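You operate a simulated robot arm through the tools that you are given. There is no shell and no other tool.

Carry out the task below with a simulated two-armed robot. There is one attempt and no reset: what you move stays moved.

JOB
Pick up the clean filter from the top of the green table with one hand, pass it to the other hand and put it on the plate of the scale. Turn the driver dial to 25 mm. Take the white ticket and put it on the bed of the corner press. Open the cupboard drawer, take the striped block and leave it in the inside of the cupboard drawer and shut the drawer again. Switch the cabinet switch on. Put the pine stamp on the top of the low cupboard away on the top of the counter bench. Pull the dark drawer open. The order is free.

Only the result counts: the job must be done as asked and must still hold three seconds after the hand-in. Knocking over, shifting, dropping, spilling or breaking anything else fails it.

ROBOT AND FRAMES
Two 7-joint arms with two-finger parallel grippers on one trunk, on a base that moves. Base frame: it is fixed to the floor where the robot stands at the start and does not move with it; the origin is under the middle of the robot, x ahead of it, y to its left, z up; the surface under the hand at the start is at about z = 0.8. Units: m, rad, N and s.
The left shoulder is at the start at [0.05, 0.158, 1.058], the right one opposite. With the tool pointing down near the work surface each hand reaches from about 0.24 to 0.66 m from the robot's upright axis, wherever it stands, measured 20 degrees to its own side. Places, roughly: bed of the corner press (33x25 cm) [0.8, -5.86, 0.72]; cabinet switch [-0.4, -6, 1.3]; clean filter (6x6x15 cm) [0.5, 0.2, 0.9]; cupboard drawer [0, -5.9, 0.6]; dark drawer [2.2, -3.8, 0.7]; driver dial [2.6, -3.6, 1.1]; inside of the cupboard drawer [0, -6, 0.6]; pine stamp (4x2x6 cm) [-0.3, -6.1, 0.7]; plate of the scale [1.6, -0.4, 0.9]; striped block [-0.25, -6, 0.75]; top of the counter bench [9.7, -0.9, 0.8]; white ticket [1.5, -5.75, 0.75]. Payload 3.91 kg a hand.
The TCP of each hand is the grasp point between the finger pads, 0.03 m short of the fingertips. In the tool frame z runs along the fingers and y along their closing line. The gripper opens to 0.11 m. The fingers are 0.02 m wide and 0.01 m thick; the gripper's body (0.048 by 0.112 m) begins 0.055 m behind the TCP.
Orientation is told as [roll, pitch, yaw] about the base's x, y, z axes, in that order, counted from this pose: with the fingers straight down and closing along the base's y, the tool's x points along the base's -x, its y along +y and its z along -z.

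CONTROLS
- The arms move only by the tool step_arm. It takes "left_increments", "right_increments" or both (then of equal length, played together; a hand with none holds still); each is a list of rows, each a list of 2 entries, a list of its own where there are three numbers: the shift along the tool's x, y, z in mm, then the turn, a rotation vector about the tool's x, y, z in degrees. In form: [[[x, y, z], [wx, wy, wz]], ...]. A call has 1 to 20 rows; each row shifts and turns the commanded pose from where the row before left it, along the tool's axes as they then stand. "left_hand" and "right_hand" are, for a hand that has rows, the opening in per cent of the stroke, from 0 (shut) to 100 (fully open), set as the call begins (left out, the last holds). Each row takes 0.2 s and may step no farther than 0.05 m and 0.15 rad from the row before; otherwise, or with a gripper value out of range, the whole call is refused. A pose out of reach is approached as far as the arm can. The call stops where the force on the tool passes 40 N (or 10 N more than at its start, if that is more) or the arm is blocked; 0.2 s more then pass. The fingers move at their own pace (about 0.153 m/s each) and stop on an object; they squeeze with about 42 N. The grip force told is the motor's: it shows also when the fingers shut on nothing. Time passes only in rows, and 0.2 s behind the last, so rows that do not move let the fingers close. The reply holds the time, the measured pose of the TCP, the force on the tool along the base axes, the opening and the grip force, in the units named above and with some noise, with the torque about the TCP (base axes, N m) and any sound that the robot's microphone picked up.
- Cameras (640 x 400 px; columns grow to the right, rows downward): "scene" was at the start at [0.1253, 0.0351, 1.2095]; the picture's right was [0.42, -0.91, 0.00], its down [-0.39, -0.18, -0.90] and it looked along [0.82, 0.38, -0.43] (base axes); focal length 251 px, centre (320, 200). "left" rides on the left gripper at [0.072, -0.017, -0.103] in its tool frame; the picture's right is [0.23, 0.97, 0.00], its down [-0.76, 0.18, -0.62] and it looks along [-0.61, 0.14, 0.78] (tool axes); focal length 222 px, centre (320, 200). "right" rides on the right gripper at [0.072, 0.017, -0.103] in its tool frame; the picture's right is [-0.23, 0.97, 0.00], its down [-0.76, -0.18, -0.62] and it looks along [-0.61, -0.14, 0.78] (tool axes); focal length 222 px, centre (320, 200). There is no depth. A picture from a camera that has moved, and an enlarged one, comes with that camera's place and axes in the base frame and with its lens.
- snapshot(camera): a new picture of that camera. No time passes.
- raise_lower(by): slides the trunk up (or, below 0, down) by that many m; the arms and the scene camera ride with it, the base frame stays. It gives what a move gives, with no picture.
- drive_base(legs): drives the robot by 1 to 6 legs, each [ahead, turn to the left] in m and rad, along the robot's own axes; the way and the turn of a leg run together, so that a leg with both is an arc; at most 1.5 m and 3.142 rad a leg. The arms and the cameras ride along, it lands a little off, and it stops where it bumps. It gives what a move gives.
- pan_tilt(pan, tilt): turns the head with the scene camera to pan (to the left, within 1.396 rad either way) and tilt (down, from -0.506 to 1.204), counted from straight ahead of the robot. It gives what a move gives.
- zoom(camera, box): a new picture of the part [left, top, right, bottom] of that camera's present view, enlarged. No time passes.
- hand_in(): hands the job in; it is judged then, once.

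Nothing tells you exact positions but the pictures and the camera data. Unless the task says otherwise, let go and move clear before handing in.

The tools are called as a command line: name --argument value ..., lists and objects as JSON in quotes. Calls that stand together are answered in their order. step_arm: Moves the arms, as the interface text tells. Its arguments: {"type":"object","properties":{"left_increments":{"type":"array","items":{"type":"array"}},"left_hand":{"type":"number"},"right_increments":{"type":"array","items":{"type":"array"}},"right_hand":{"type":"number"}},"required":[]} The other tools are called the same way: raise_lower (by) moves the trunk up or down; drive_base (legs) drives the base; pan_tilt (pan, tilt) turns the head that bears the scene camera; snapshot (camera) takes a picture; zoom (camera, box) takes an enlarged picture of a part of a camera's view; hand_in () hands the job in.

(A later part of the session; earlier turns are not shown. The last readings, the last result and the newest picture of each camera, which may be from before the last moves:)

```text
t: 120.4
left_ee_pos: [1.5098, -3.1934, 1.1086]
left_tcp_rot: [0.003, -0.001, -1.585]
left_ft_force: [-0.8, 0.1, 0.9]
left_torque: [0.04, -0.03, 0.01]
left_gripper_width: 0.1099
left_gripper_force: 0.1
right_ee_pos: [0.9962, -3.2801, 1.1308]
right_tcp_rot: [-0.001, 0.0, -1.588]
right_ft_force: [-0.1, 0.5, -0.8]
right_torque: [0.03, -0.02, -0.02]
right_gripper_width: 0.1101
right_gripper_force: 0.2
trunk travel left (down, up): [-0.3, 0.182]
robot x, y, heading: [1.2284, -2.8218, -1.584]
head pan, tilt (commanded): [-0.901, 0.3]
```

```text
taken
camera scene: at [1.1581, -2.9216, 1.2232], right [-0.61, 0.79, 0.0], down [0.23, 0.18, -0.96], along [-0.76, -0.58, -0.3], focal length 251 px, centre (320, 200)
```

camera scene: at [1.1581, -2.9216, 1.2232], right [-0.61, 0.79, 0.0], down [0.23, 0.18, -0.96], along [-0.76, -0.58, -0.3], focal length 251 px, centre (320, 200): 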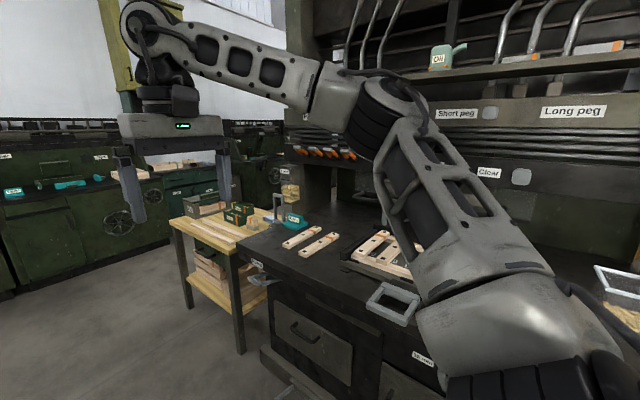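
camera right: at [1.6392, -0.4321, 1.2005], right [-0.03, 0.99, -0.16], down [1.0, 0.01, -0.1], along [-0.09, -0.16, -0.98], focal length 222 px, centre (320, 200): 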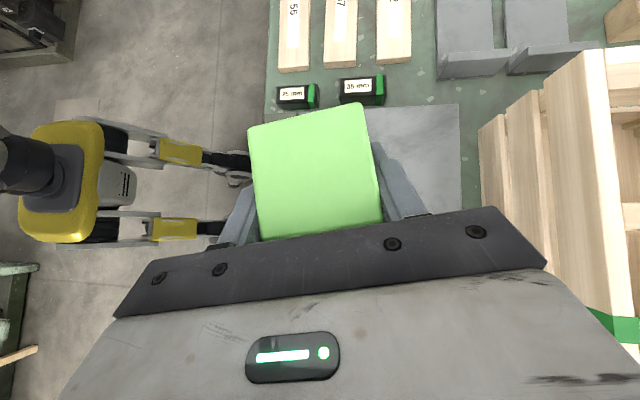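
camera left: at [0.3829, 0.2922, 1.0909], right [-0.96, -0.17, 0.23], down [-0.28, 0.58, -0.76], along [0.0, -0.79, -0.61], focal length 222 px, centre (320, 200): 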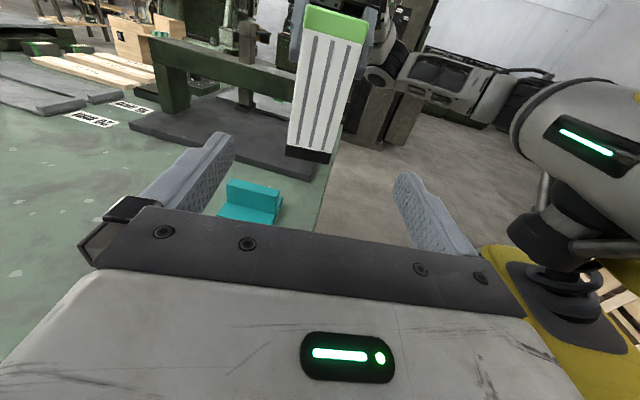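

I can see more now: the green machine has a dark tabletop on its south end, and the wall cabinets lie ahead. I'll continue through the gap, keeping near x ≈ 1.3.

drive_base --legs '[[0, 0.05], [1.5, 0], [0.5, 0]]'

pan_tilt --pan 0.0 --tilt 0.4

snapshot --camera "scene"

pan_tilt --pan 1.39 --tilt 0.3

snapshot --camera "scene"

pan_tilt --pan -0.8 --tilt 0.3

snapshot --camera "scene"

```text
t: 130.9
left_ee_pos: [1.6021, -5.2081, 1.11]
left_tcp_rot: [0.0, 0.001, -1.535]
left_ft_force: [0.7, 0.2, 0.2]
left_torque: [-0.03, 0.01, 0.03]
left_gripper_width: 0.11
left_gripper_force: 0.1
right_ee_pos: [1.0956, -5.3199, 1.1307]
right_tcp_rot: [-0.001, 0.0, -1.54]
right_ft_force: [-0.7, -0.1, 0.6]
right_torque: [-0.01, -0.02, -0.01]
right_gripper_width: 0.11
right_gripper_force: 0.0
trunk travel left (down, up): [-0.3, 0.182]
robot x, y, heading: [1.3074, -4.8486, -1.54]
head pan, tilt (commanded): [-0.901, 0.3]
```

```text
t: 132.1
left_ee_pos: [1.6013, -5.207, 1.1092]
left_tcp_rot: [0.002, -0.001, -1.535]
left_ft_force: [0.5, 0.4, -0.2]
left_torque: [0.0, 0.03, 0.01]
left_gripper_width: 0.1101
left_gripper_force: 0.1
right_ee_pos: [1.096, -5.3196, 1.1301]
right_tcp_rot: [0.002, -0.001, -1.54]
right_ft_force: [0.8, 0.3, -0.5]
right_torque: [-0.02, 0.02, -0.04]
right_gripper_width: 0.1098
right_gripper_force: 0.2
trunk travel left (down, up): [-0.3, 0.182]
robot x, y, heading: [1.3036, -4.8482, -1.539]
head pan, tilt (commanded): [0.0, 0.4]
```

```text
taken
camera scene: at [1.3123, -4.9843, 1.2139], right [-1.0, -0.03, 0.0], down [-0.01, 0.39, -0.92], along [0.03, -0.92, -0.39], focal length 251 px, centre (320, 200)
```

scene: 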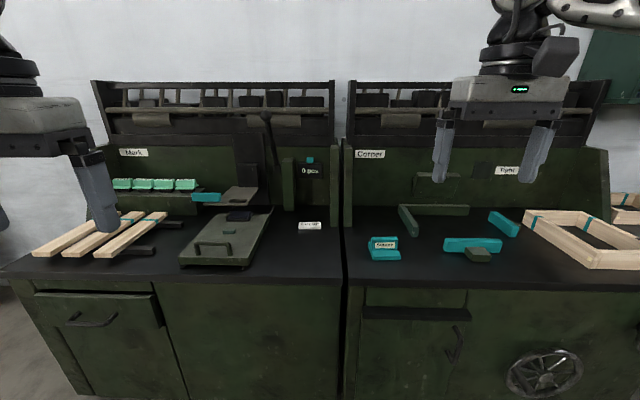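

```text
t: 133.6
left_ee_pos: [1.6022, -5.2064, 1.1094]
left_tcp_rot: [0.002, 0.001, -1.536]
left_ft_force: [-0.4, -0.2, 0.7]
left_torque: [-0.03, 0.02, 0.0]
left_gripper_width: 0.1098
left_gripper_force: 0.2
right_ee_pos: [1.0968, -5.3202, 1.1312]
right_tcp_rot: [0.0, 0.0, -1.543]
right_ft_force: [0.2, 0.3, -0.3]
right_torque: [-0.03, 0.0, 0.02]
right_gripper_width: 0.11
right_gripper_force: 0.1
trunk travel left (down, up): [-0.3, 0.182]
robot x, y, heading: [1.3089, -4.8483, -1.54]
head pan, tilt (commanded): [1.389, 0.3]
```

```text
taken
camera scene: at [1.4018, -4.9057, 1.2232], right [-0.15, -0.99, 0.0], down [-0.29, 0.04, -0.96], along [0.94, -0.14, -0.3], focal length 251 px, centre (320, 200)
```

scene: 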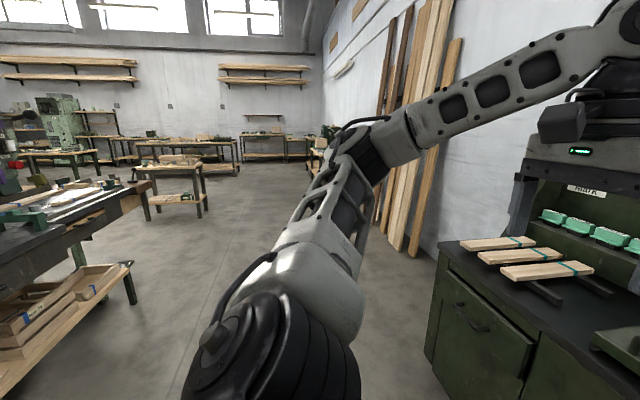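

```text
t: 135.7
left_ee_pos: [1.6021, -5.2069, 1.1099]
left_tcp_rot: [0.002, -0.001, -1.537]
left_ft_force: [1.0, 1.0, -0.9]
left_torque: [-0.03, 0.01, -0.03]
left_gripper_width: 0.1098
left_gripper_force: 0.0
right_ee_pos: [1.0962, -5.3196, 1.1307]
right_tcp_rot: [-0.002, 0.0, -1.542]
right_ft_force: [-0.1, 0.0, -0.9]
right_torque: [0.0, 0.02, 0.0]
right_gripper_width: 0.11
right_gripper_force: 0.1
trunk travel left (down, up): [-0.3, 0.182]
robot x, y, heading: [1.3037, -4.8476, -1.539]
head pan, tilt (commanded): [-0.799, 0.3]
```

```text
taken
camera scene: at [1.2447, -4.9589, 1.2232], right [-0.72, 0.69, 0.0], down [0.21, 0.21, -0.96], along [-0.66, -0.69, -0.3], focal length 251 px, centre (320, 200)
```

scene: 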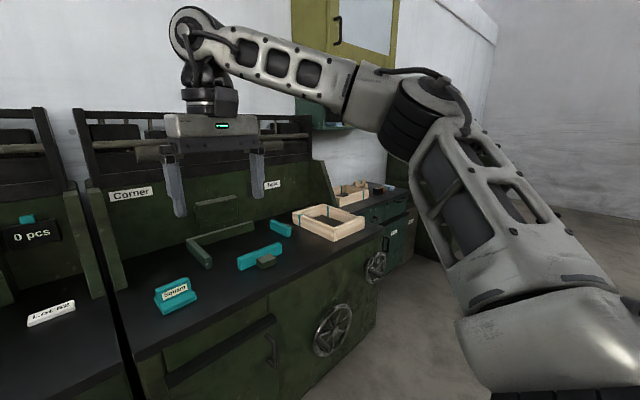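

I'm in front of the "Mark" and "Corner" cabinets. A white tag lies near [1.38, −5.88] on the Mark bench. I'll zoom in on the tag and the corner press.

pan_tilt --pan 0.0 --tilt 0.5

snapshot --camera "scene"

zoom --camera "scene" --box '[170, 130, 370, 255]'

zoom --camera "scene" --box '[340, 100, 580, 250]'

```text
t: 136.8
left_ee_pos: [1.6022, -5.206, 1.1088]
left_tcp_rot: [0.001, 0.002, -1.535]
left_ft_force: [0.0, 0.4, 0.3]
left_torque: [0.01, -0.01, 0.01]
left_gripper_width: 0.11
left_gripper_force: 0.1
right_ee_pos: [1.0968, -5.3187, 1.131]
right_tcp_rot: [0.001, 0.0, -1.54]
right_ft_force: [-0.9, 0.3, 0.2]
right_torque: [0.03, 0.0, 0.0]
right_gripper_width: 0.1102
right_gripper_force: 0.1
trunk travel left (down, up): [-0.3, 0.182]
robot x, y, heading: [1.305, -4.8476, -1.543]
head pan, tilt (commanded): [0.0, 0.499]
```

```text
taken
camera scene: at [1.3123, -4.9826, 1.2048], right [-1.0, -0.03, 0.0], down [-0.01, 0.48, -0.88], along [0.03, -0.88, -0.48], focal length 251 px, centre (320, 200)
```

scene: 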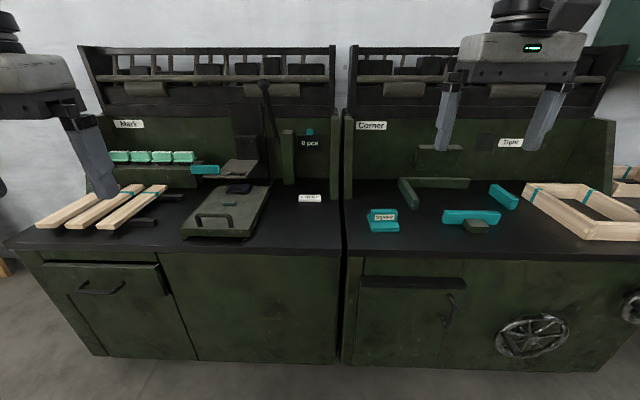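

```text
3.20 times, centred on (270, 192) of scene
camera zoom: at [1.3123, -4.9826, 1.2048], right [-1.0, -0.03, 0.0], down [-0.01, 0.48, -0.88], along [0.03, -0.88, -0.48], focal length 802 px, centre (480, 224)
```

zoom: 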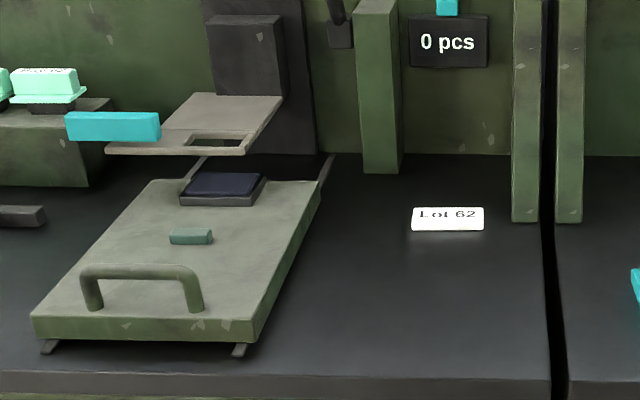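

```text
2.67 times, centred on (460, 175) of scene
camera zoom: at [1.3123, -4.9826, 1.2048], right [-1.0, -0.03, 0.0], down [-0.01, 0.48, -0.88], along [0.03, -0.88, -0.48], focal length 668 px, centre (-53, 267)
```

zoom: 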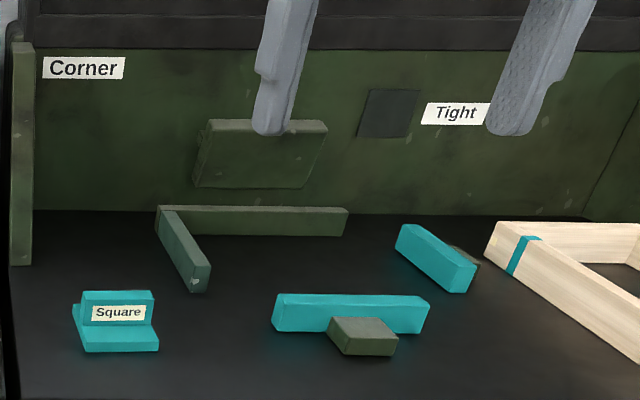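

The tag reads "Lot 62", a thin slab about 9 cm wide. The Corner station's bed lies between its fence and the teal clamps. I'll drive closer for a better look.

drive_base --legs '[[0.28, 0]]'

pan_tilt --pan 0.0 --tilt 0.7

snapshot --camera "scene"

zoom --camera "scene" --box '[220, 90, 380, 190]'

snapshot --camera "right"

snapshot --camera "left"

```text
t: 138.8
left_ee_pos: [1.6123, -5.4849, 1.1094]
left_tcp_rot: [0.003, 0.0, -1.53]
left_ft_force: [-0.1, 0.0, 0.5]
left_torque: [-0.03, -0.01, 0.0]
left_gripper_width: 0.11
left_gripper_force: 0.1
right_ee_pos: [1.1088, -5.6002, 1.1309]
right_tcp_rot: [0.0, 0.0, -1.538]
right_ft_force: [0.0, 0.0, -0.5]
right_torque: [0.01, 0.0, -0.02]
right_gripper_width: 0.1098
right_gripper_force: 0.1
trunk travel left (down, up): [-0.3, 0.182]
robot x, y, heading: [1.3189, -5.1302, -1.539]
head pan, tilt (commanded): [0.0, 0.499]
```

```text
t: 139.5
left_ee_pos: [1.6122, -5.4857, 1.1108]
left_tcp_rot: [0.002, 0.0, -1.529]
left_ft_force: [0.5, 0.5, -0.5]
left_torque: [0.04, -0.01, 0.0]
left_gripper_width: 0.1099
left_gripper_force: 0.1
right_ee_pos: [1.1072, -5.6003, 1.1315]
right_tcp_rot: [0.0, 0.002, -1.538]
right_ft_force: [-0.1, -0.7, -0.2]
right_torque: [0.0, 0.02, 0.01]
right_gripper_width: 0.1102
right_gripper_force: 0.1
trunk travel left (down, up): [-0.3, 0.182]
robot x, y, heading: [1.3161, -5.1299, -1.534]
head pan, tilt (commanded): [0.0, 0.7]
```

```text
taken
camera scene: at [1.3222, -5.2571, 1.1871], right [-1.0, -0.04, 0.0], down [-0.02, 0.64, -0.77], along [0.03, -0.76, -0.64], focal length 251 px, centre (320, 200)
```

scene: 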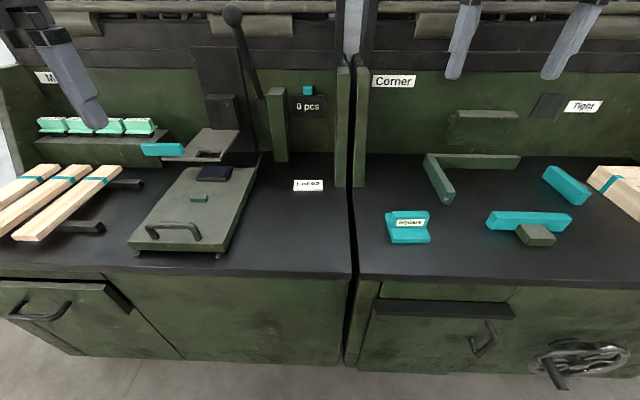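

```text
4.00 times, centred on (300, 140) of scene
camera zoom: at [1.3222, -5.2571, 1.1871], right [-1.0, -0.04, 0.0], down [-0.02, 0.64, -0.77], along [0.03, -0.76, -0.64], focal length 1003 px, centre (400, 440)
```

zoom: 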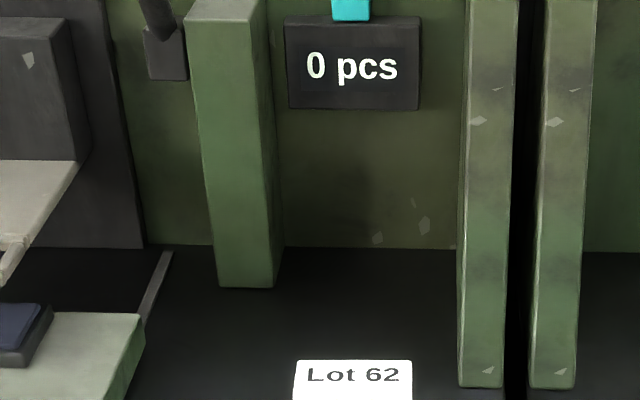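

```text
taken
camera right: at [1.123, -5.5266, 1.2328], right [0.98, -0.19, 0.0], down [-0.15, -0.77, 0.62], along [-0.12, -0.61, -0.78], focal length 222 px, centre (320, 200)
```

right: 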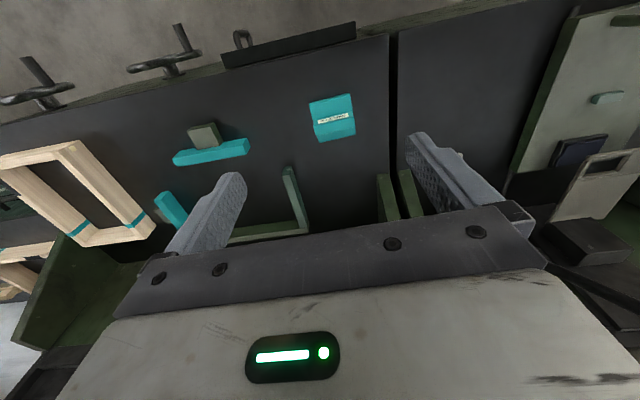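

```text
taken
camera left: at [1.5933, -5.4133, 1.2111], right [0.96, 0.27, 0.0], down [0.21, -0.75, 0.62], along [0.17, -0.6, -0.78], focal length 222 px, centre (320, 200)
```

left: 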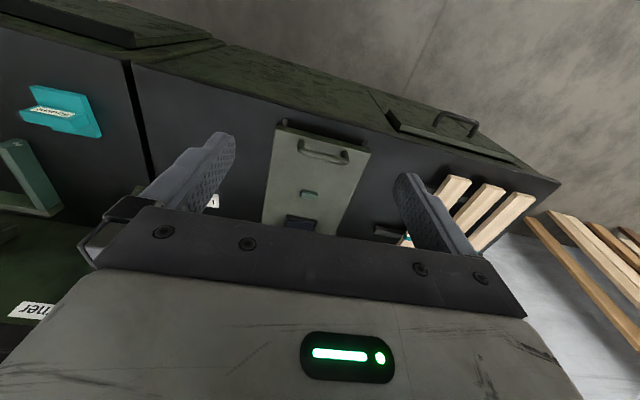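

By parallax the tag is at about [1.384, −5.884, 0.72], and the bench's front edge is at y ≈ −5.56. I'll get a precise look at the tag and check how much floor is left in front of the base.

zoom --camera "scene" --box '[260, 150, 360, 212]'

pan_tilt --pan 0.0 --tilt 1.2

snapshot --camera "scene"

```text
6.40 times, centred on (310, 181) of scene
camera zoom: at [1.3222, -5.2571, 1.1871], right [-1.0, -0.04, 0.0], down [-0.02, 0.64, -0.77], along [0.03, -0.76, -0.64], focal length 1604 px, centre (384, 322)
```

zoom: 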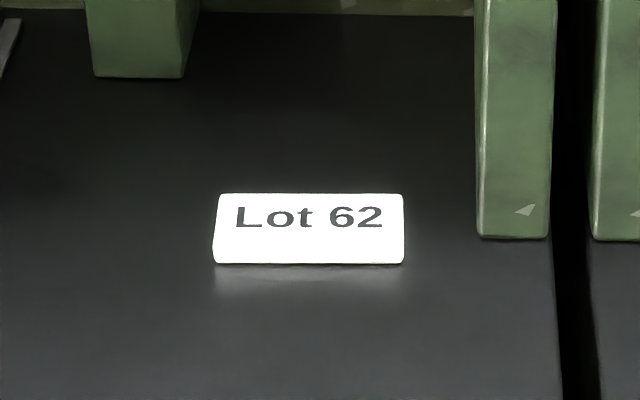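

```text
t: 140.4
left_ee_pos: [1.6129, -5.4861, 1.1099]
left_tcp_rot: [0.001, 0.001, -1.53]
left_ft_force: [0.4, -0.8, -0.4]
left_torque: [0.02, 0.01, -0.02]
left_gripper_width: 0.1101
left_gripper_force: 0.1
right_ee_pos: [1.106, -5.5998, 1.1297]
right_tcp_rot: [0.001, 0.001, -1.537]
right_ft_force: [0.4, 0.5, -0.2]
right_torque: [-0.01, 0.03, -0.01]
right_gripper_width: 0.1097
right_gripper_force: 0.0
trunk travel left (down, up): [-0.3, 0.182]
robot x, y, heading: [1.3173, -5.1283, -1.534]
head pan, tilt (commanded): [0.0, 1.201]
```

```text
taken
camera scene: at [1.3212, -5.2282, 1.1511], right [-1.0, -0.04, 0.0], down [-0.03, 0.93, -0.36], along [0.01, -0.36, -0.93], focal length 251 px, centre (320, 200)
```

scene: 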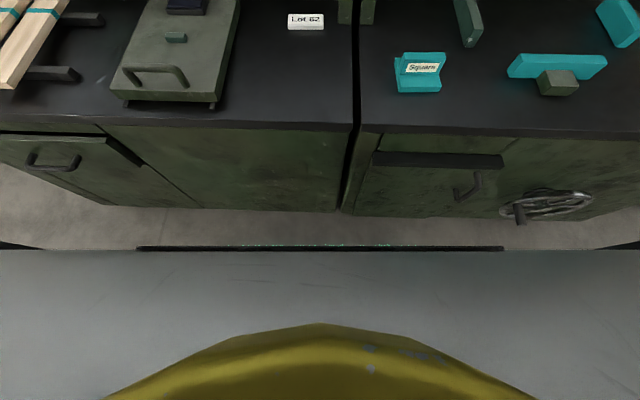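

The tag is about 9 × 4.5 cm and under 1 cm thick. The base front sits about 0.27 m ahead of my axis, so I can get closer. I'll shift east to x ≈ 1.53 so the right hand can reach the tag.

drive_base --legs '[[-0.2, 0], [0, 1.534], [0.22, 0], [0, -1.571]]'

pan_tilt --pan -0.1 --tilt 0.6

snapshot --camera "scene"

```text
t: 151.0
left_ee_pos: [1.8142, -5.2826, 1.1092]
left_tcp_rot: [0.002, 0.002, -1.554]
left_ft_force: [0.0, -0.3, -0.5]
left_torque: [0.01, -0.01, 0.02]
left_gripper_width: 0.1101
left_gripper_force: 0.1
right_ee_pos: [1.304, -5.3857, 1.1308]
right_tcp_rot: [-0.001, 0.0, -1.561]
right_ft_force: [-0.2, 0.1, 0.0]
right_torque: [0.0, -0.02, -0.01]
right_gripper_width: 0.1104
right_gripper_force: 0.0
trunk travel left (down, up): [-0.3, 0.182]
robot x, y, heading: [1.5265, -4.9166, -1.558]
head pan, tilt (commanded): [0.0, 1.201]
```

```text
t: 152.0
left_ee_pos: [1.8132, -5.2824, 1.1086]
left_tcp_rot: [0.001, 0.001, -1.555]
left_ft_force: [-0.1, -0.4, -0.2]
left_torque: [0.0, -0.02, 0.02]
left_gripper_width: 0.1101
left_gripper_force: 0.1
right_ee_pos: [1.3041, -5.3859, 1.131]
right_tcp_rot: [0.001, -0.001, -1.56]
right_ft_force: [-0.3, -0.3, 1.0]
right_torque: [0.0, 0.0, 0.01]
right_gripper_width: 0.1099
right_gripper_force: 0.0
trunk travel left (down, up): [-0.3, 0.182]
robot x, y, heading: [1.5234, -4.9179, -1.556]
head pan, tilt (commanded): [-0.099, 0.6]
```

```text
taken
camera scene: at [1.519, -5.0505, 1.1956], right [-1.0, 0.09, 0.0], down [0.05, 0.56, -0.82], along [-0.07, -0.82, -0.57], focal length 251 px, centre (320, 200)
```

scene: 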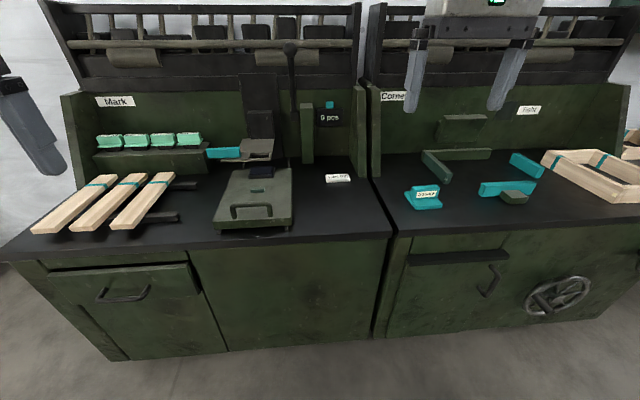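

drive_base --legs '[[0.36, 0]]'

raise_lower --by -0.08

pan_tilt --pan -0.2 --tilt 0.7

snapshot --camera "scene"

snapshot --camera "right"

```text
t: 154.3
left_ee_pos: [1.8172, -5.6435, 1.1092]
left_tcp_rot: [0.002, 0.0, -1.557]
left_ft_force: [0.1, 0.9, -0.9]
left_torque: [-0.02, -0.01, 0.0]
left_gripper_width: 0.1098
left_gripper_force: 0.2
right_ee_pos: [1.3077, -5.7457, 1.1327]
right_tcp_rot: [0.0, 0.001, -1.564]
right_ft_force: [0.3, 0.8, -0.3]
right_torque: [0.02, 0.0, -0.02]
right_gripper_width: 0.1099
right_gripper_force: 0.0
trunk travel left (down, up): [-0.3, 0.182]
robot x, y, heading: [1.5304, -5.2802, -1.558]
head pan, tilt (commanded): [-0.099, 0.6]
```

```text
t: 155.5
left_ee_pos: [1.8156, -5.6438, 1.0286]
left_tcp_rot: [0.002, 0.0, -1.556]
left_ft_force: [1.2, 0.1, -0.2]
left_torque: [0.02, -0.02, 0.0]
left_gripper_width: 0.1103
left_gripper_force: 0.0
right_ee_pos: [1.3076, -5.7451, 1.0514]
right_tcp_rot: [0.0, 0.0, -1.562]
right_ft_force: [-0.2, -0.5, 0.1]
right_torque: [0.02, 0.01, 0.0]
right_gripper_width: 0.11
right_gripper_force: 0.0
trunk travel left (down, up): [-0.22, 0.262]
robot x, y, heading: [1.5258, -5.2797, -1.559]
head pan, tilt (commanded): [-0.099, 0.6]
```

```text
t: 156.1
left_ee_pos: [1.8163, -5.6439, 1.0277]
left_tcp_rot: [0.003, 0.0, -1.556]
left_ft_force: [-0.4, -0.8, 0.6]
left_torque: [0.03, 0.01, 0.01]
left_gripper_width: 0.1097
left_gripper_force: 0.1
right_ee_pos: [1.3069, -5.7452, 1.0511]
right_tcp_rot: [0.001, -0.001, -1.563]
right_ft_force: [0.7, 0.4, 0.3]
right_torque: [0.0, 0.04, 0.01]
right_gripper_width: 0.1102
right_gripper_force: 0.0
trunk travel left (down, up): [-0.22, 0.262]
robot x, y, heading: [1.532, -5.2788, -1.56]
head pan, tilt (commanded): [-0.201, 0.7]
```

```text
taken
camera scene: at [1.5146, -5.4065, 1.1071], right [-0.98, 0.19, 0.0], down [0.12, 0.63, -0.77], along [-0.14, -0.75, -0.64], focal length 251 px, centre (320, 200)
```

scene: 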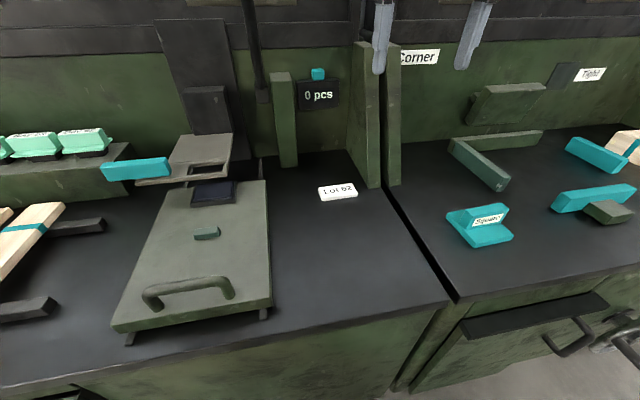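

```text
taken
camera right: at [1.3252, -5.6722, 1.1528], right [0.98, -0.22, 0.0], down [-0.17, -0.76, 0.62], along [-0.14, -0.61, -0.78], focal length 222 px, centre (320, 200)
```

right: 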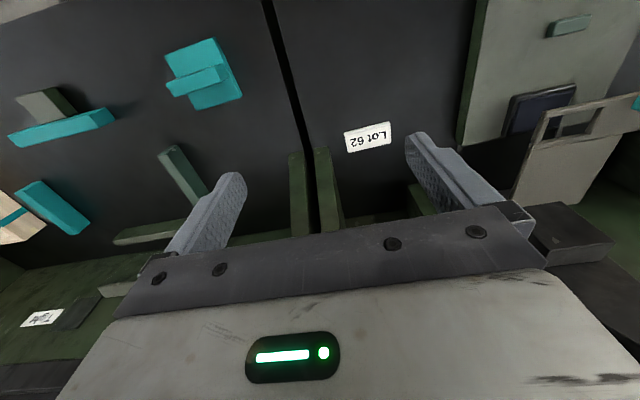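

The tag looks to be near [1.381, −5.876]. I'll zoom in with the right camera for its angle and size.

zoom --camera "right" --box '[320, 105, 416, 165]'

zoom --camera "scene" --box '[290, 160, 386, 220]'

```text
6.67 times, centred on (368, 135) of right
camera zoom: at [1.3252, -5.6722, 1.1528], right [0.98, -0.22, 0.0], down [-0.17, -0.76, 0.62], along [-0.14, -0.61, -0.78], focal length 1481 px, centre (0, 633)
```

zoom: 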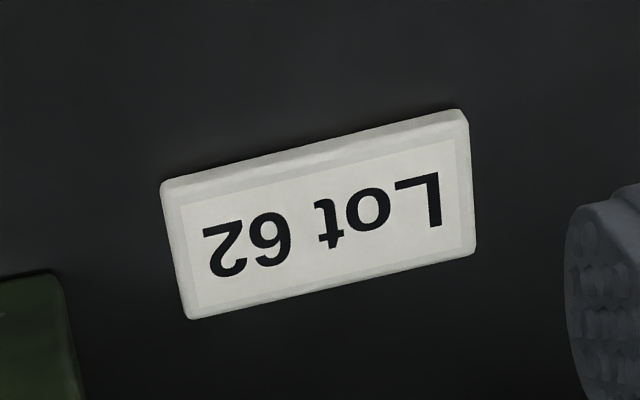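

```text
6.67 times, centred on (338, 190) of scene
camera zoom: at [1.5146, -5.4065, 1.1071], right [-0.98, 0.19, 0.0], down [0.12, 0.63, -0.77], along [-0.14, -0.75, -0.64], focal length 1671 px, centre (200, 267)
```

zoom: 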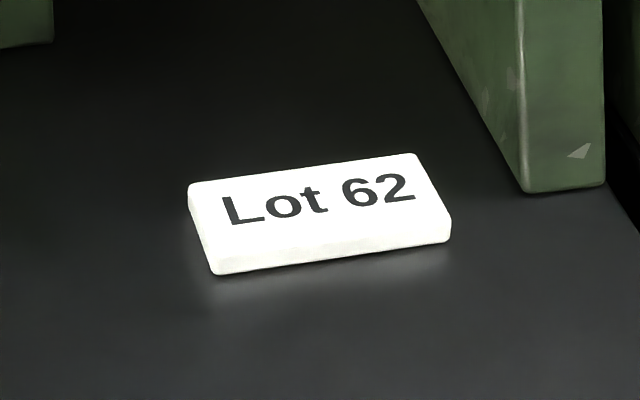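

The slab is centred near [1.382, −5.876], 8.8 × 3.9 cm and about 1.2 cm thick, with the bench at z ≈ 0.71. I'll bring the open right hand over it.

step_arm --right_increments '[[[-26, 15, 10], [0, 0, 0]], [[-26, 15, 20], [0, 0, 0]], [[-26, 15, 30], [0, 0, 0]], [[-26, 15, 35], [0, 0, 0]], [[-27, 14, 35], [0, 0, 0]], [[0, 0, 35], [0, 0, 0]], [[0, 0, 35], [0, 0, 0]], [[0, 0, 0], [0, 0, 0]]]'

snapshot --camera "right"

snapshot --camera "scene"

```text
t: 157.9
left_ee_pos: [1.8159, -5.643, 1.0289]
left_tcp_rot: [0.002, -0.001, -1.557]
left_ft_force: [-0.5, -0.7, -0.8]
left_torque: [-0.01, 0.01, -0.02]
left_gripper_width: 0.1102
left_gripper_force: 0.0
right_ee_pos: [1.3822, -5.8785, 0.8495]
right_tcp_rot: [-0.001, -0.001, -1.564]
right_ft_force: [-1.0, 0.3, 0.2]
right_torque: [0.01, 0.0, 0.0]
right_gripper_width: 0.1099
right_gripper_force: 0.2
trunk travel left (down, up): [-0.22, 0.262]
robot x, y, heading: [1.5273, -5.2782, -1.561]
head pan, tilt (commanded): [-0.201, 0.7]
```

```text
taken
camera right: at [1.3993, -5.8044, 0.9526], right [0.98, -0.22, 0.0], down [-0.17, -0.76, 0.62], along [-0.14, -0.61, -0.78], focal length 222 px, centre (320, 200)
```

right: 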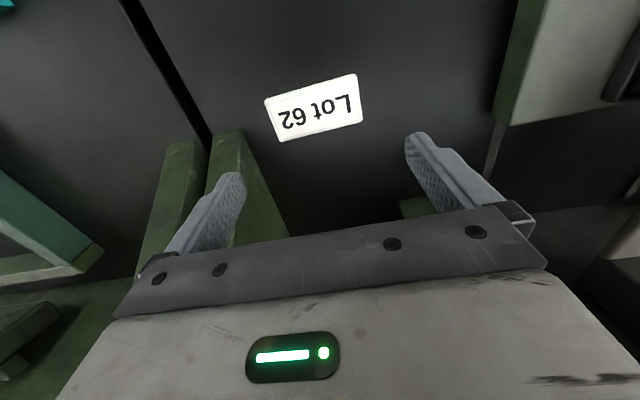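

```text
taken
camera scene: at [1.5145, -5.4066, 1.107], right [-0.98, 0.19, 0.0], down [0.12, 0.63, -0.76], along [-0.14, -0.75, -0.64], focal length 251 px, centre (320, 200)
```

scene: 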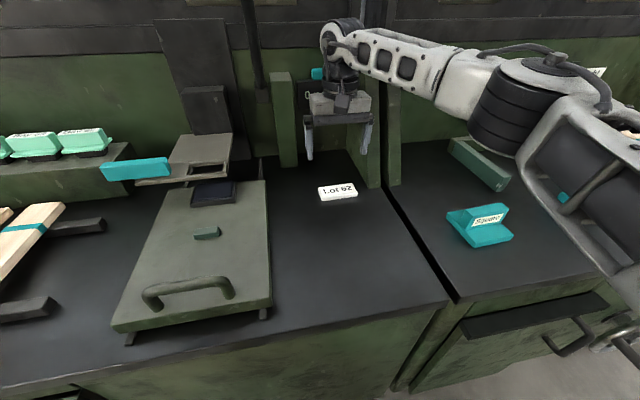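

step_arm --right_increments '[[[5, -2, 25], [0, 0, 0]], [[0, 0, 25], [0, 0, 0]], [[0, 0, 25], [0, 0, 0]], [[0, 0, 0], [0, 0, 0]]]'

snapshot --camera "right"

zoom --camera "scene" --box '[260, 80, 420, 220]'

```text
t: 158.9
left_ee_pos: [1.8149, -5.6438, 1.0286]
left_tcp_rot: [0.001, 0.002, -1.557]
left_ft_force: [0.2, -0.2, -0.1]
left_torque: [0.01, -0.01, 0.0]
left_gripper_width: 0.11
left_gripper_force: 0.0
right_ee_pos: [1.3825, -5.8722, 0.7759]
right_tcp_rot: [0.0, 0.0, -1.563]
right_ft_force: [0.6, 0.4, -0.4]
right_torque: [0.0, -0.02, 0.0]
right_gripper_width: 0.1102
right_gripper_force: 0.0
trunk travel left (down, up): [-0.22, 0.262]
robot x, y, heading: [1.5278, -5.2778, -1.556]
head pan, tilt (commanded): [-0.201, 0.7]
```

```text
taken
camera right: at [1.3986, -5.7982, 0.8781], right [0.98, -0.22, 0.0], down [-0.17, -0.76, 0.62], along [-0.14, -0.61, -0.78], focal length 222 px, centre (320, 200)
```

right: 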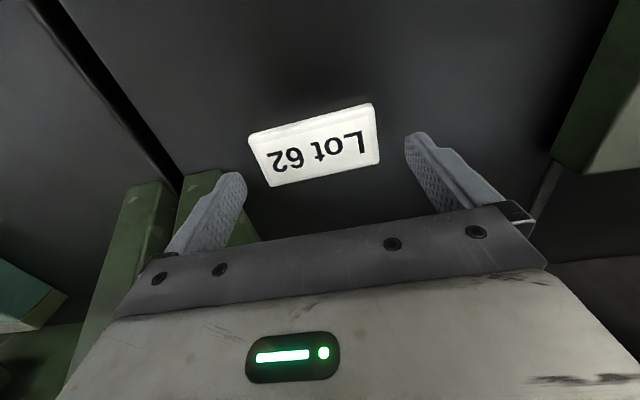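

```text
2.86 times, centred on (340, 150) of scene
camera zoom: at [1.5145, -5.4066, 1.107], right [-0.98, 0.19, 0.0], down [0.12, 0.63, -0.76], along [-0.14, -0.75, -0.64], focal length 716 px, centre (263, 343)
```

zoom: 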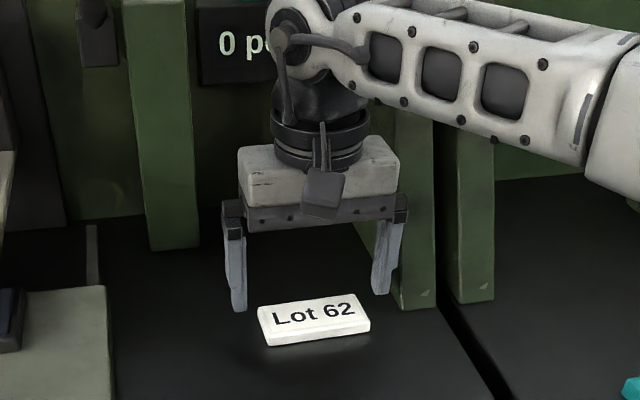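

The hand is well aligned. I'll lower it to the bench and close.

step_arm --right_increments '[[[0, -1.5, 15], [0, 0, 0]], [[0, 0, 12], [0, 0, 0]], [[0, 0, 5], [0, 0, 0]], [[0, 0, 0], [0, 0, 0]]]'

snapshot --camera "right"

zoom --camera "scene" --box '[280, 100, 400, 220]'

```text
t: 159.9
left_ee_pos: [1.8167, -5.6419, 1.0307]
left_tcp_rot: [0.0, -0.004, -1.555]
left_ft_force: [0.5, -0.1, -0.3]
left_torque: [0.0, 0.01, 0.01]
left_gripper_width: 0.1102
left_gripper_force: 0.1
right_ee_pos: [1.3796, -5.8713, 0.7496]
right_tcp_rot: [0.0, -0.01, -1.564]
right_ft_force: [-4.5, 3.4, 35.0]
right_torque: [0.43, 0.61, 0.04]
right_gripper_width: 0.1101
right_gripper_force: 0.0
trunk travel left (down, up): [-0.22, 0.262]
robot x, y, heading: [1.5293, -5.2758, -1.563]
head pan, tilt (commanded): [-0.201, 0.7]
```

```text
taken
camera right: at [1.3965, -5.7964, 0.8512], right [0.98, -0.22, 0.0], down [-0.17, -0.76, 0.63], along [-0.14, -0.62, -0.78], focal length 222 px, centre (320, 200)
```

right: 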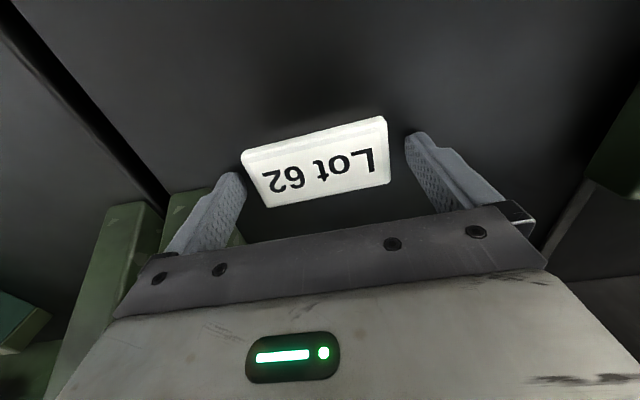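

```text
3.33 times, centred on (340, 160) of scene
camera zoom: at [1.5151, -5.4036, 1.108], right [-0.98, 0.19, 0.0], down [0.12, 0.63, -0.77], along [-0.15, -0.75, -0.64], focal length 836 px, centre (253, 333)
```

zoom: 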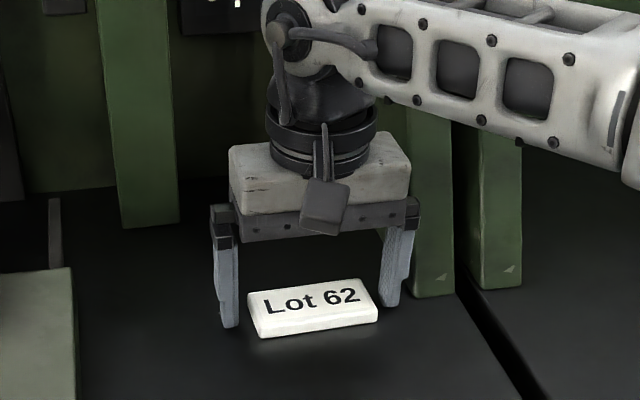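

The fingertips have met the bench, so its top is at z ≈ 0.72. I'll ease up slightly and close.

step_arm --right_increments '[[[0, 0, -7], [0, 0, 0]], [[0, 0, 0], [0, 0, 0]]]'

step_arm --right_increments '[[[0, 0, 0], [0, 0, 0]], [[0, 0, 0], [0, 0, 0]], [[0, 0, 0], [0, 0, 0]]]' --right_hand 0

snapshot --camera "right"

```text
t: 160.5
left_ee_pos: [1.815, -5.6429, 1.0292]
left_tcp_rot: [0.003, 0.0, -1.556]
left_ft_force: [-0.3, -0.8, -0.5]
left_torque: [0.03, -0.04, 0.0]
left_gripper_width: 0.11
left_gripper_force: 0.1
right_ee_pos: [1.3789, -5.8714, 0.7502]
right_tcp_rot: [0.001, -0.001, -1.565]
right_ft_force: [0.2, -7.3, 8.2]
right_torque: [-0.16, -0.43, -0.32]
right_gripper_width: 0.11
right_gripper_force: 0.0
trunk travel left (down, up): [-0.22, 0.262]
robot x, y, heading: [1.5289, -5.2821, -1.562]
head pan, tilt (commanded): [-0.201, 0.7]
```

```text
t: 161.3
left_ee_pos: [1.8156, -5.6438, 1.0294]
left_tcp_rot: [0.001, -0.003, -1.554]
left_ft_force: [0.4, 0.4, -1.4]
left_torque: [-0.02, -0.01, 0.01]
left_gripper_width: 0.11
left_gripper_force: 0.0
right_ee_pos: [1.3787, -5.8704, 0.7504]
right_tcp_rot: [-0.002, 0.002, -1.562]
right_ft_force: [0.4, 3.9, 4.0]
right_torque: [0.05, -0.13, 0.14]
right_gripper_width: 0.0885
right_gripper_force: 41.4
trunk travel left (down, up): [-0.22, 0.262]
robot x, y, heading: [1.526, -5.2777, -1.562]
head pan, tilt (commanded): [-0.201, 0.7]
```

```text
taken
camera right: at [1.3966, -5.7971, 0.852], right [0.98, -0.22, 0.0], down [-0.17, -0.76, 0.62], along [-0.14, -0.61, -0.78], focal length 222 px, centre (320, 200)
```

right: 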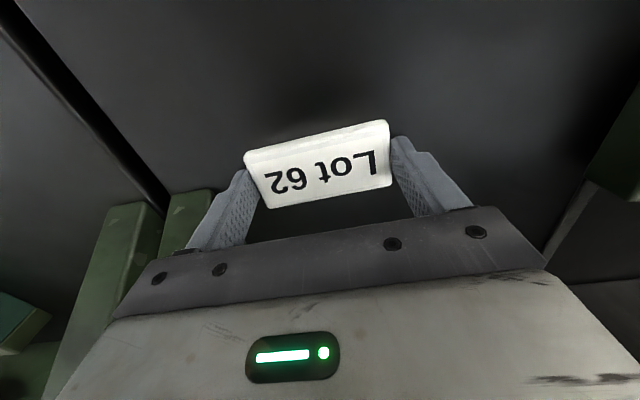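

The tag is held at 8.85 cm wide. I'll lift it straight up.

step_arm --right_increments '[[[0, 0, -15], [0, 0, 0]], [[0, 0, -30], [0, 0, 0]], [[0, 0, -40], [0, 0, 0]], [[0, 0, -40], [0, 0, 0]], [[0, 0, -40], [0, 0, 0]], [[0, 0, -30], [0, 0, 0]]]'

snapshot --camera "right"

```text
t: 162.7
left_ee_pos: [1.8164, -5.6439, 1.029]
left_tcp_rot: [0.001, -0.001, -1.559]
left_ft_force: [0.3, -0.4, -0.1]
left_torque: [-0.01, -0.01, 0.02]
left_gripper_width: 0.1097
left_gripper_force: 0.0
right_ee_pos: [1.3805, -5.8719, 0.945]
right_tcp_rot: [-0.001, 0.001, -1.562]
right_ft_force: [0.6, -0.1, -0.4]
right_torque: [-0.02, 0.02, 0.03]
right_gripper_width: 0.0885
right_gripper_force: 42.2
trunk travel left (down, up): [-0.22, 0.262]
robot x, y, heading: [1.5279, -5.2814, -1.558]
head pan, tilt (commanded): [-0.201, 0.7]
```

```text
taken
camera right: at [1.3976, -5.7983, 1.0467], right [0.98, -0.22, 0.0], down [-0.17, -0.76, 0.62], along [-0.14, -0.61, -0.78], focal length 222 px, centre (320, 200)
```

right: 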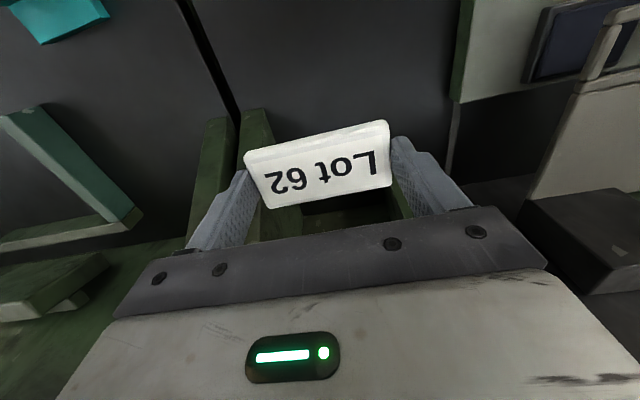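

The tag is secure. I'll draw the arm back, then move the base west so the right hand faces the corner press.

step_arm --right_increments '[[[35, 0, -15], [0, 0, 0]], [[40, 0, -15], [0, 0, 0]], [[40, 0, -15], [0, 0, 0]], [[40, 0, -15], [0, 0, 0]]]'

drive_base --legs '[[-0.38, 0], [0, -1.571], [0.53, 0], [0, 1.571]]'

pan_tilt --pan -0.2 --tilt 0.6

snapshot --camera "scene"

```text
t: 163.7
left_ee_pos: [1.8152, -5.644, 1.0294]
left_tcp_rot: [-0.001, 0.001, -1.556]
left_ft_force: [-0.7, 0.4, 0.9]
left_torque: [0.04, -0.02, 0.02]
left_gripper_width: 0.11
left_gripper_force: 0.0
right_ee_pos: [1.3763, -5.7165, 1.0038]
right_tcp_rot: [-0.001, 0.001, -1.563]
right_ft_force: [-0.8, 0.0, 0.1]
right_torque: [0.0, 0.03, -0.01]
right_gripper_width: 0.0887
right_gripper_force: 41.9
trunk travel left (down, up): [-0.22, 0.262]
robot x, y, heading: [1.5283, -5.277, -1.561]
head pan, tilt (commanded): [-0.201, 0.7]
```

```text
t: 176.4
left_ee_pos: [1.3012, -5.2697, 1.0284]
left_tcp_rot: [0.003, -0.001, -1.524]
left_ft_force: [0.0, 0.5, 0.2]
left_torque: [0.0, 0.01, 0.0]
left_gripper_width: 0.1098
left_gripper_force: 0.1
right_ee_pos: [0.8642, -5.3574, 1.0029]
right_tcp_rot: [0.001, 0.001, -1.531]
right_ft_force: [0.2, 0.5, 0.2]
right_torque: [0.02, -0.03, -0.01]
right_gripper_width: 0.0886
right_gripper_force: 42.1
trunk travel left (down, up): [-0.22, 0.262]
robot x, y, heading: [0.9983, -4.9137, -1.522]
head pan, tilt (commanded): [-0.201, 0.7]
```

```text
t: 177.1
left_ee_pos: [1.3011, -5.2699, 1.0298]
left_tcp_rot: [0.002, 0.001, -1.524]
left_ft_force: [-0.4, 0.9, 0.2]
left_torque: [-0.01, 0.0, 0.0]
left_gripper_width: 0.1104
left_gripper_force: 0.2
right_ee_pos: [0.8644, -5.3578, 1.0037]
right_tcp_rot: [0.001, 0.001, -1.531]
right_ft_force: [-0.3, -0.8, 0.5]
right_torque: [-0.01, 0.0, 0.02]
right_gripper_width: 0.0886
right_gripper_force: 41.9
trunk travel left (down, up): [-0.22, 0.262]
robot x, y, heading: [1.0031, -4.916, -1.535]
head pan, tilt (commanded): [-0.201, 0.6]
```

```text
taken
camera scene: at [0.9906, -5.0463, 1.1156], right [-0.99, 0.16, 0.0], down [0.09, 0.56, -0.82], along [-0.13, -0.81, -0.57], focal length 251 px, centre (320, 200)
```

scene: 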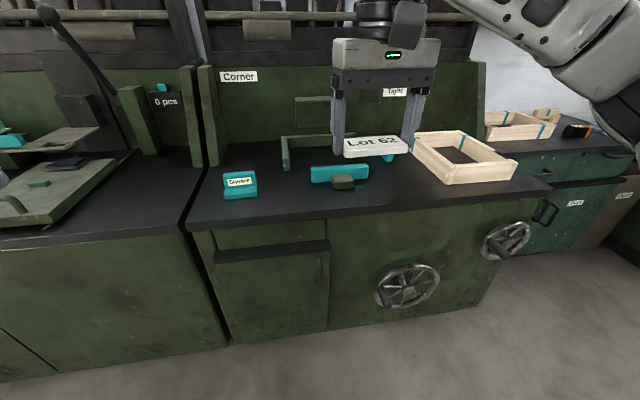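

I'm in front of the corner press. I'll straighten up and drive in.

drive_base --legs '[[0, -0.04], [0.35, 0]]'

pan_tilt --pan -0.25 --tilt 0.7

snapshot --camera "scene"

snapshot --camera "right"

```text
t: 179.8
left_ee_pos: [1.2922, -5.6233, 1.0294]
left_tcp_rot: [0.001, 0.003, -1.555]
left_ft_force: [0.1, 0.0, 0.5]
left_torque: [0.02, -0.03, -0.01]
left_gripper_width: 0.11
left_gripper_force: 0.0
right_ee_pos: [0.8544, -5.6963, 1.0042]
right_tcp_rot: [-0.003, 0.001, -1.562]
right_ft_force: [-0.3, 0.3, 0.9]
right_torque: [-0.01, 0.01, 0.02]
right_gripper_width: 0.0889
right_gripper_force: 41.6
trunk travel left (down, up): [-0.22, 0.262]
robot x, y, heading: [1.0035, -5.2628, -1.559]
head pan, tilt (commanded): [-0.201, 0.6]
stopped in leg 2: the robot was blocked; the commanded pose is now the measured one
```

```text
t: 180.5
left_ee_pos: [1.2916, -5.6226, 1.0295]
left_tcp_rot: [0.002, 0.0, -1.555]
left_ft_force: [0.4, -0.8, 0.2]
left_torque: [0.0, -0.02, 0.0]
left_gripper_width: 0.11
left_gripper_force: 0.0
right_ee_pos: [0.853, -5.6971, 1.0043]
right_tcp_rot: [0.001, 0.001, -1.562]
right_ft_force: [0.0, 0.2, 0.5]
right_torque: [0.0, -0.01, -0.05]
right_gripper_width: 0.0885
right_gripper_force: 42.4
trunk travel left (down, up): [-0.22, 0.262]
robot x, y, heading: [1.0079, -5.2607, -1.558]
head pan, tilt (commanded): [-0.25, 0.7]
```

```text
taken
camera scene: at [0.9857, -5.3855, 1.1071], right [-0.97, 0.24, 0.0], down [0.15, 0.63, -0.77], along [-0.18, -0.74, -0.64], focal length 251 px, centre (320, 200)
```

scene: 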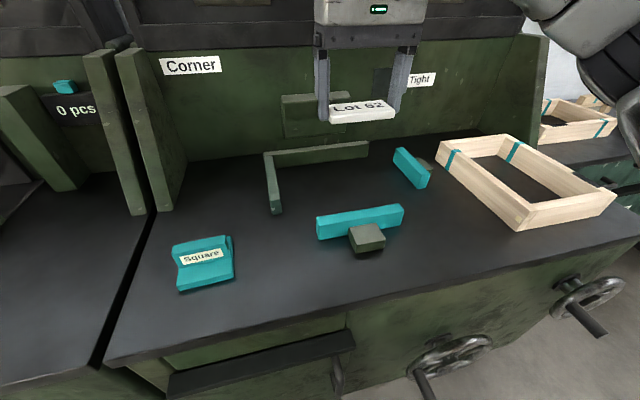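

```text
taken
camera right: at [0.8703, -5.6234, 1.1056], right [0.98, -0.22, 0.0], down [-0.17, -0.76, 0.62], along [-0.14, -0.61, -0.78], focal length 222 px, centre (320, 200)
```

right: 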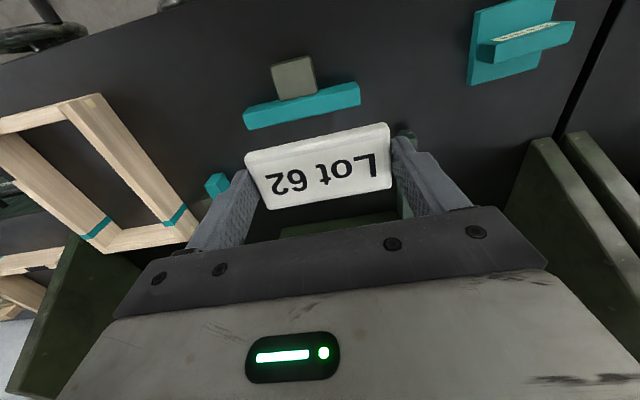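

The base just touched the cabinet's front handle, so I'll back off a little. The bed's free area is about x 0.64–0.97, y −5.74 to −5.98. Then I'll move the tag over its middle.

drive_base --legs '[[-0.02, 0]]'

step_arm --right_increments '[[[-34, -9, 0], [0, 0, 0]], [[-35, -9, 0], [0, 0, 0]], [[-35, -9, 15], [0, 0, 0]], [[-35, -9, 25], [0, 0, 0]], [[-38, -8, 25], [0, 0, 0]], [[0, 0, 30], [0, 0, 0]], [[0, 0, 30], [0, 0, 0]], [[0, 0, 0], [0, 0, 0]]]'

snapshot --camera "scene"

snapshot --camera "right"

```text
t: 181.3
left_ee_pos: [1.2913, -5.6036, 1.0296]
left_tcp_rot: [0.001, 0.0, -1.556]
left_ft_force: [1.2, 0.3, 0.2]
left_torque: [0.0, 0.0, 0.0]
left_gripper_width: 0.1103
left_gripper_force: 0.0
right_ee_pos: [0.8526, -5.6768, 1.0052]
right_tcp_rot: [0.0, -0.001, -1.561]
right_ft_force: [-0.4, -0.2, -0.3]
right_torque: [0.0, 0.0, -0.02]
right_gripper_width: 0.0886
right_gripper_force: 42.1
trunk travel left (down, up): [-0.22, 0.262]
robot x, y, heading: [1.0035, -5.2385, -1.553]
head pan, tilt (commanded): [-0.25, 0.7]
```

```text
t: 183.1
left_ee_pos: [1.2913, -5.6041, 1.0292]
left_tcp_rot: [0.001, 0.0, -1.555]
left_ft_force: [0.0, -0.2, -0.4]
left_torque: [-0.01, -0.03, 0.01]
left_gripper_width: 0.1097
left_gripper_force: 0.0
right_ee_pos: [0.8109, -5.8529, 0.8768]
right_tcp_rot: [-0.001, 0.0, -1.561]
right_ft_force: [0.1, 0.8, -0.6]
right_torque: [0.01, -0.04, 0.01]
right_gripper_width: 0.0887
right_gripper_force: 41.9
trunk travel left (down, up): [-0.22, 0.262]
robot x, y, heading: [1.0021, -5.2401, -1.56]
head pan, tilt (commanded): [-0.25, 0.7]
```

```text
taken
camera scene: at [0.9855, -5.3656, 1.107], right [-0.97, 0.24, 0.0], down [0.15, 0.63, -0.76], along [-0.18, -0.74, -0.64], focal length 251 px, centre (320, 200)
```

scene: 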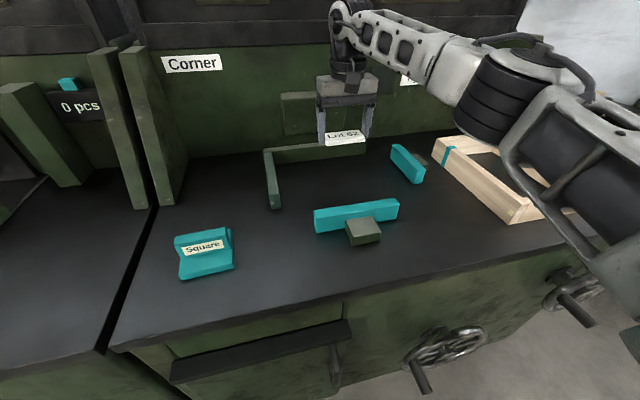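

```text
taken
camera right: at [0.8286, -5.7784, 0.9786], right [0.98, -0.22, 0.0], down [-0.17, -0.76, 0.62], along [-0.14, -0.61, -0.78], focal length 222 px, centre (320, 200)
```

right: 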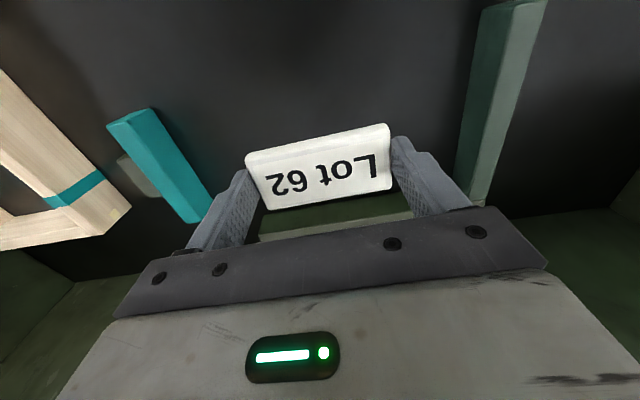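

The tag is over the middle of the bed with room on all sides. I'll lower it.

step_arm --right_increments '[[[0, 0, 35], [0, 0, 0]], [[0, 0, 35], [0, 0, 0]], [[0, 0, 30], [0, 0, 0]], [[0, 0, 16], [0, 0, 0]], [[0, 0, 0], [0, 0, 0]]]'

step_arm --right_increments '[[[0, 0, 4], [0, 0, 0]], [[0, 0, 3], [0, 0, 0]], [[0, 0, 0], [0, 0, 0]]]'

snapshot --camera "right"

```text
t: 184.3
left_ee_pos: [1.2926, -5.6027, 1.0285]
left_tcp_rot: [0.002, 0.003, -1.557]
left_ft_force: [0.1, 0.3, 0.5]
left_torque: [0.02, 0.02, -0.03]
left_gripper_width: 0.11
left_gripper_force: 0.1
right_ee_pos: [0.8111, -5.8531, 0.7617]
right_tcp_rot: [-0.002, 0.001, -1.559]
right_ft_force: [0.5, 0.1, -0.5]
right_torque: [-0.03, 0.03, 0.01]
right_gripper_width: 0.0883
right_gripper_force: 42.0
trunk travel left (down, up): [-0.22, 0.262]
robot x, y, heading: [1.0051, -5.2389, -1.558]
head pan, tilt (commanded): [-0.25, 0.7]
```

```text
t: 185.1
left_ee_pos: [1.2907, -5.6028, 1.0289]
left_tcp_rot: [0.0, 0.0, -1.555]
left_ft_force: [0.2, 0.5, -0.2]
left_torque: [0.01, 0.01, 0.02]
left_gripper_width: 0.11
left_gripper_force: 0.0
right_ee_pos: [0.8112, -5.855, 0.756]
right_tcp_rot: [0.0, 0.002, -1.558]
right_ft_force: [0.4, -0.4, -1.2]
right_torque: [0.0, -0.02, -0.01]
right_gripper_width: 0.0887
right_gripper_force: 41.7
trunk travel left (down, up): [-0.22, 0.262]
robot x, y, heading: [1.0036, -5.2399, -1.559]
head pan, tilt (commanded): [-0.25, 0.7]
```

```text
taken
camera right: at [0.8281, -5.7803, 0.8575], right [0.98, -0.22, 0.0], down [-0.17, -0.76, 0.62], along [-0.14, -0.61, -0.78], focal length 222 px, centre (320, 200)
```

right: 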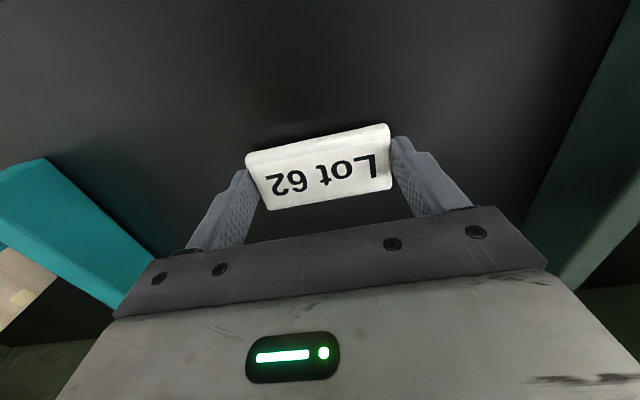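

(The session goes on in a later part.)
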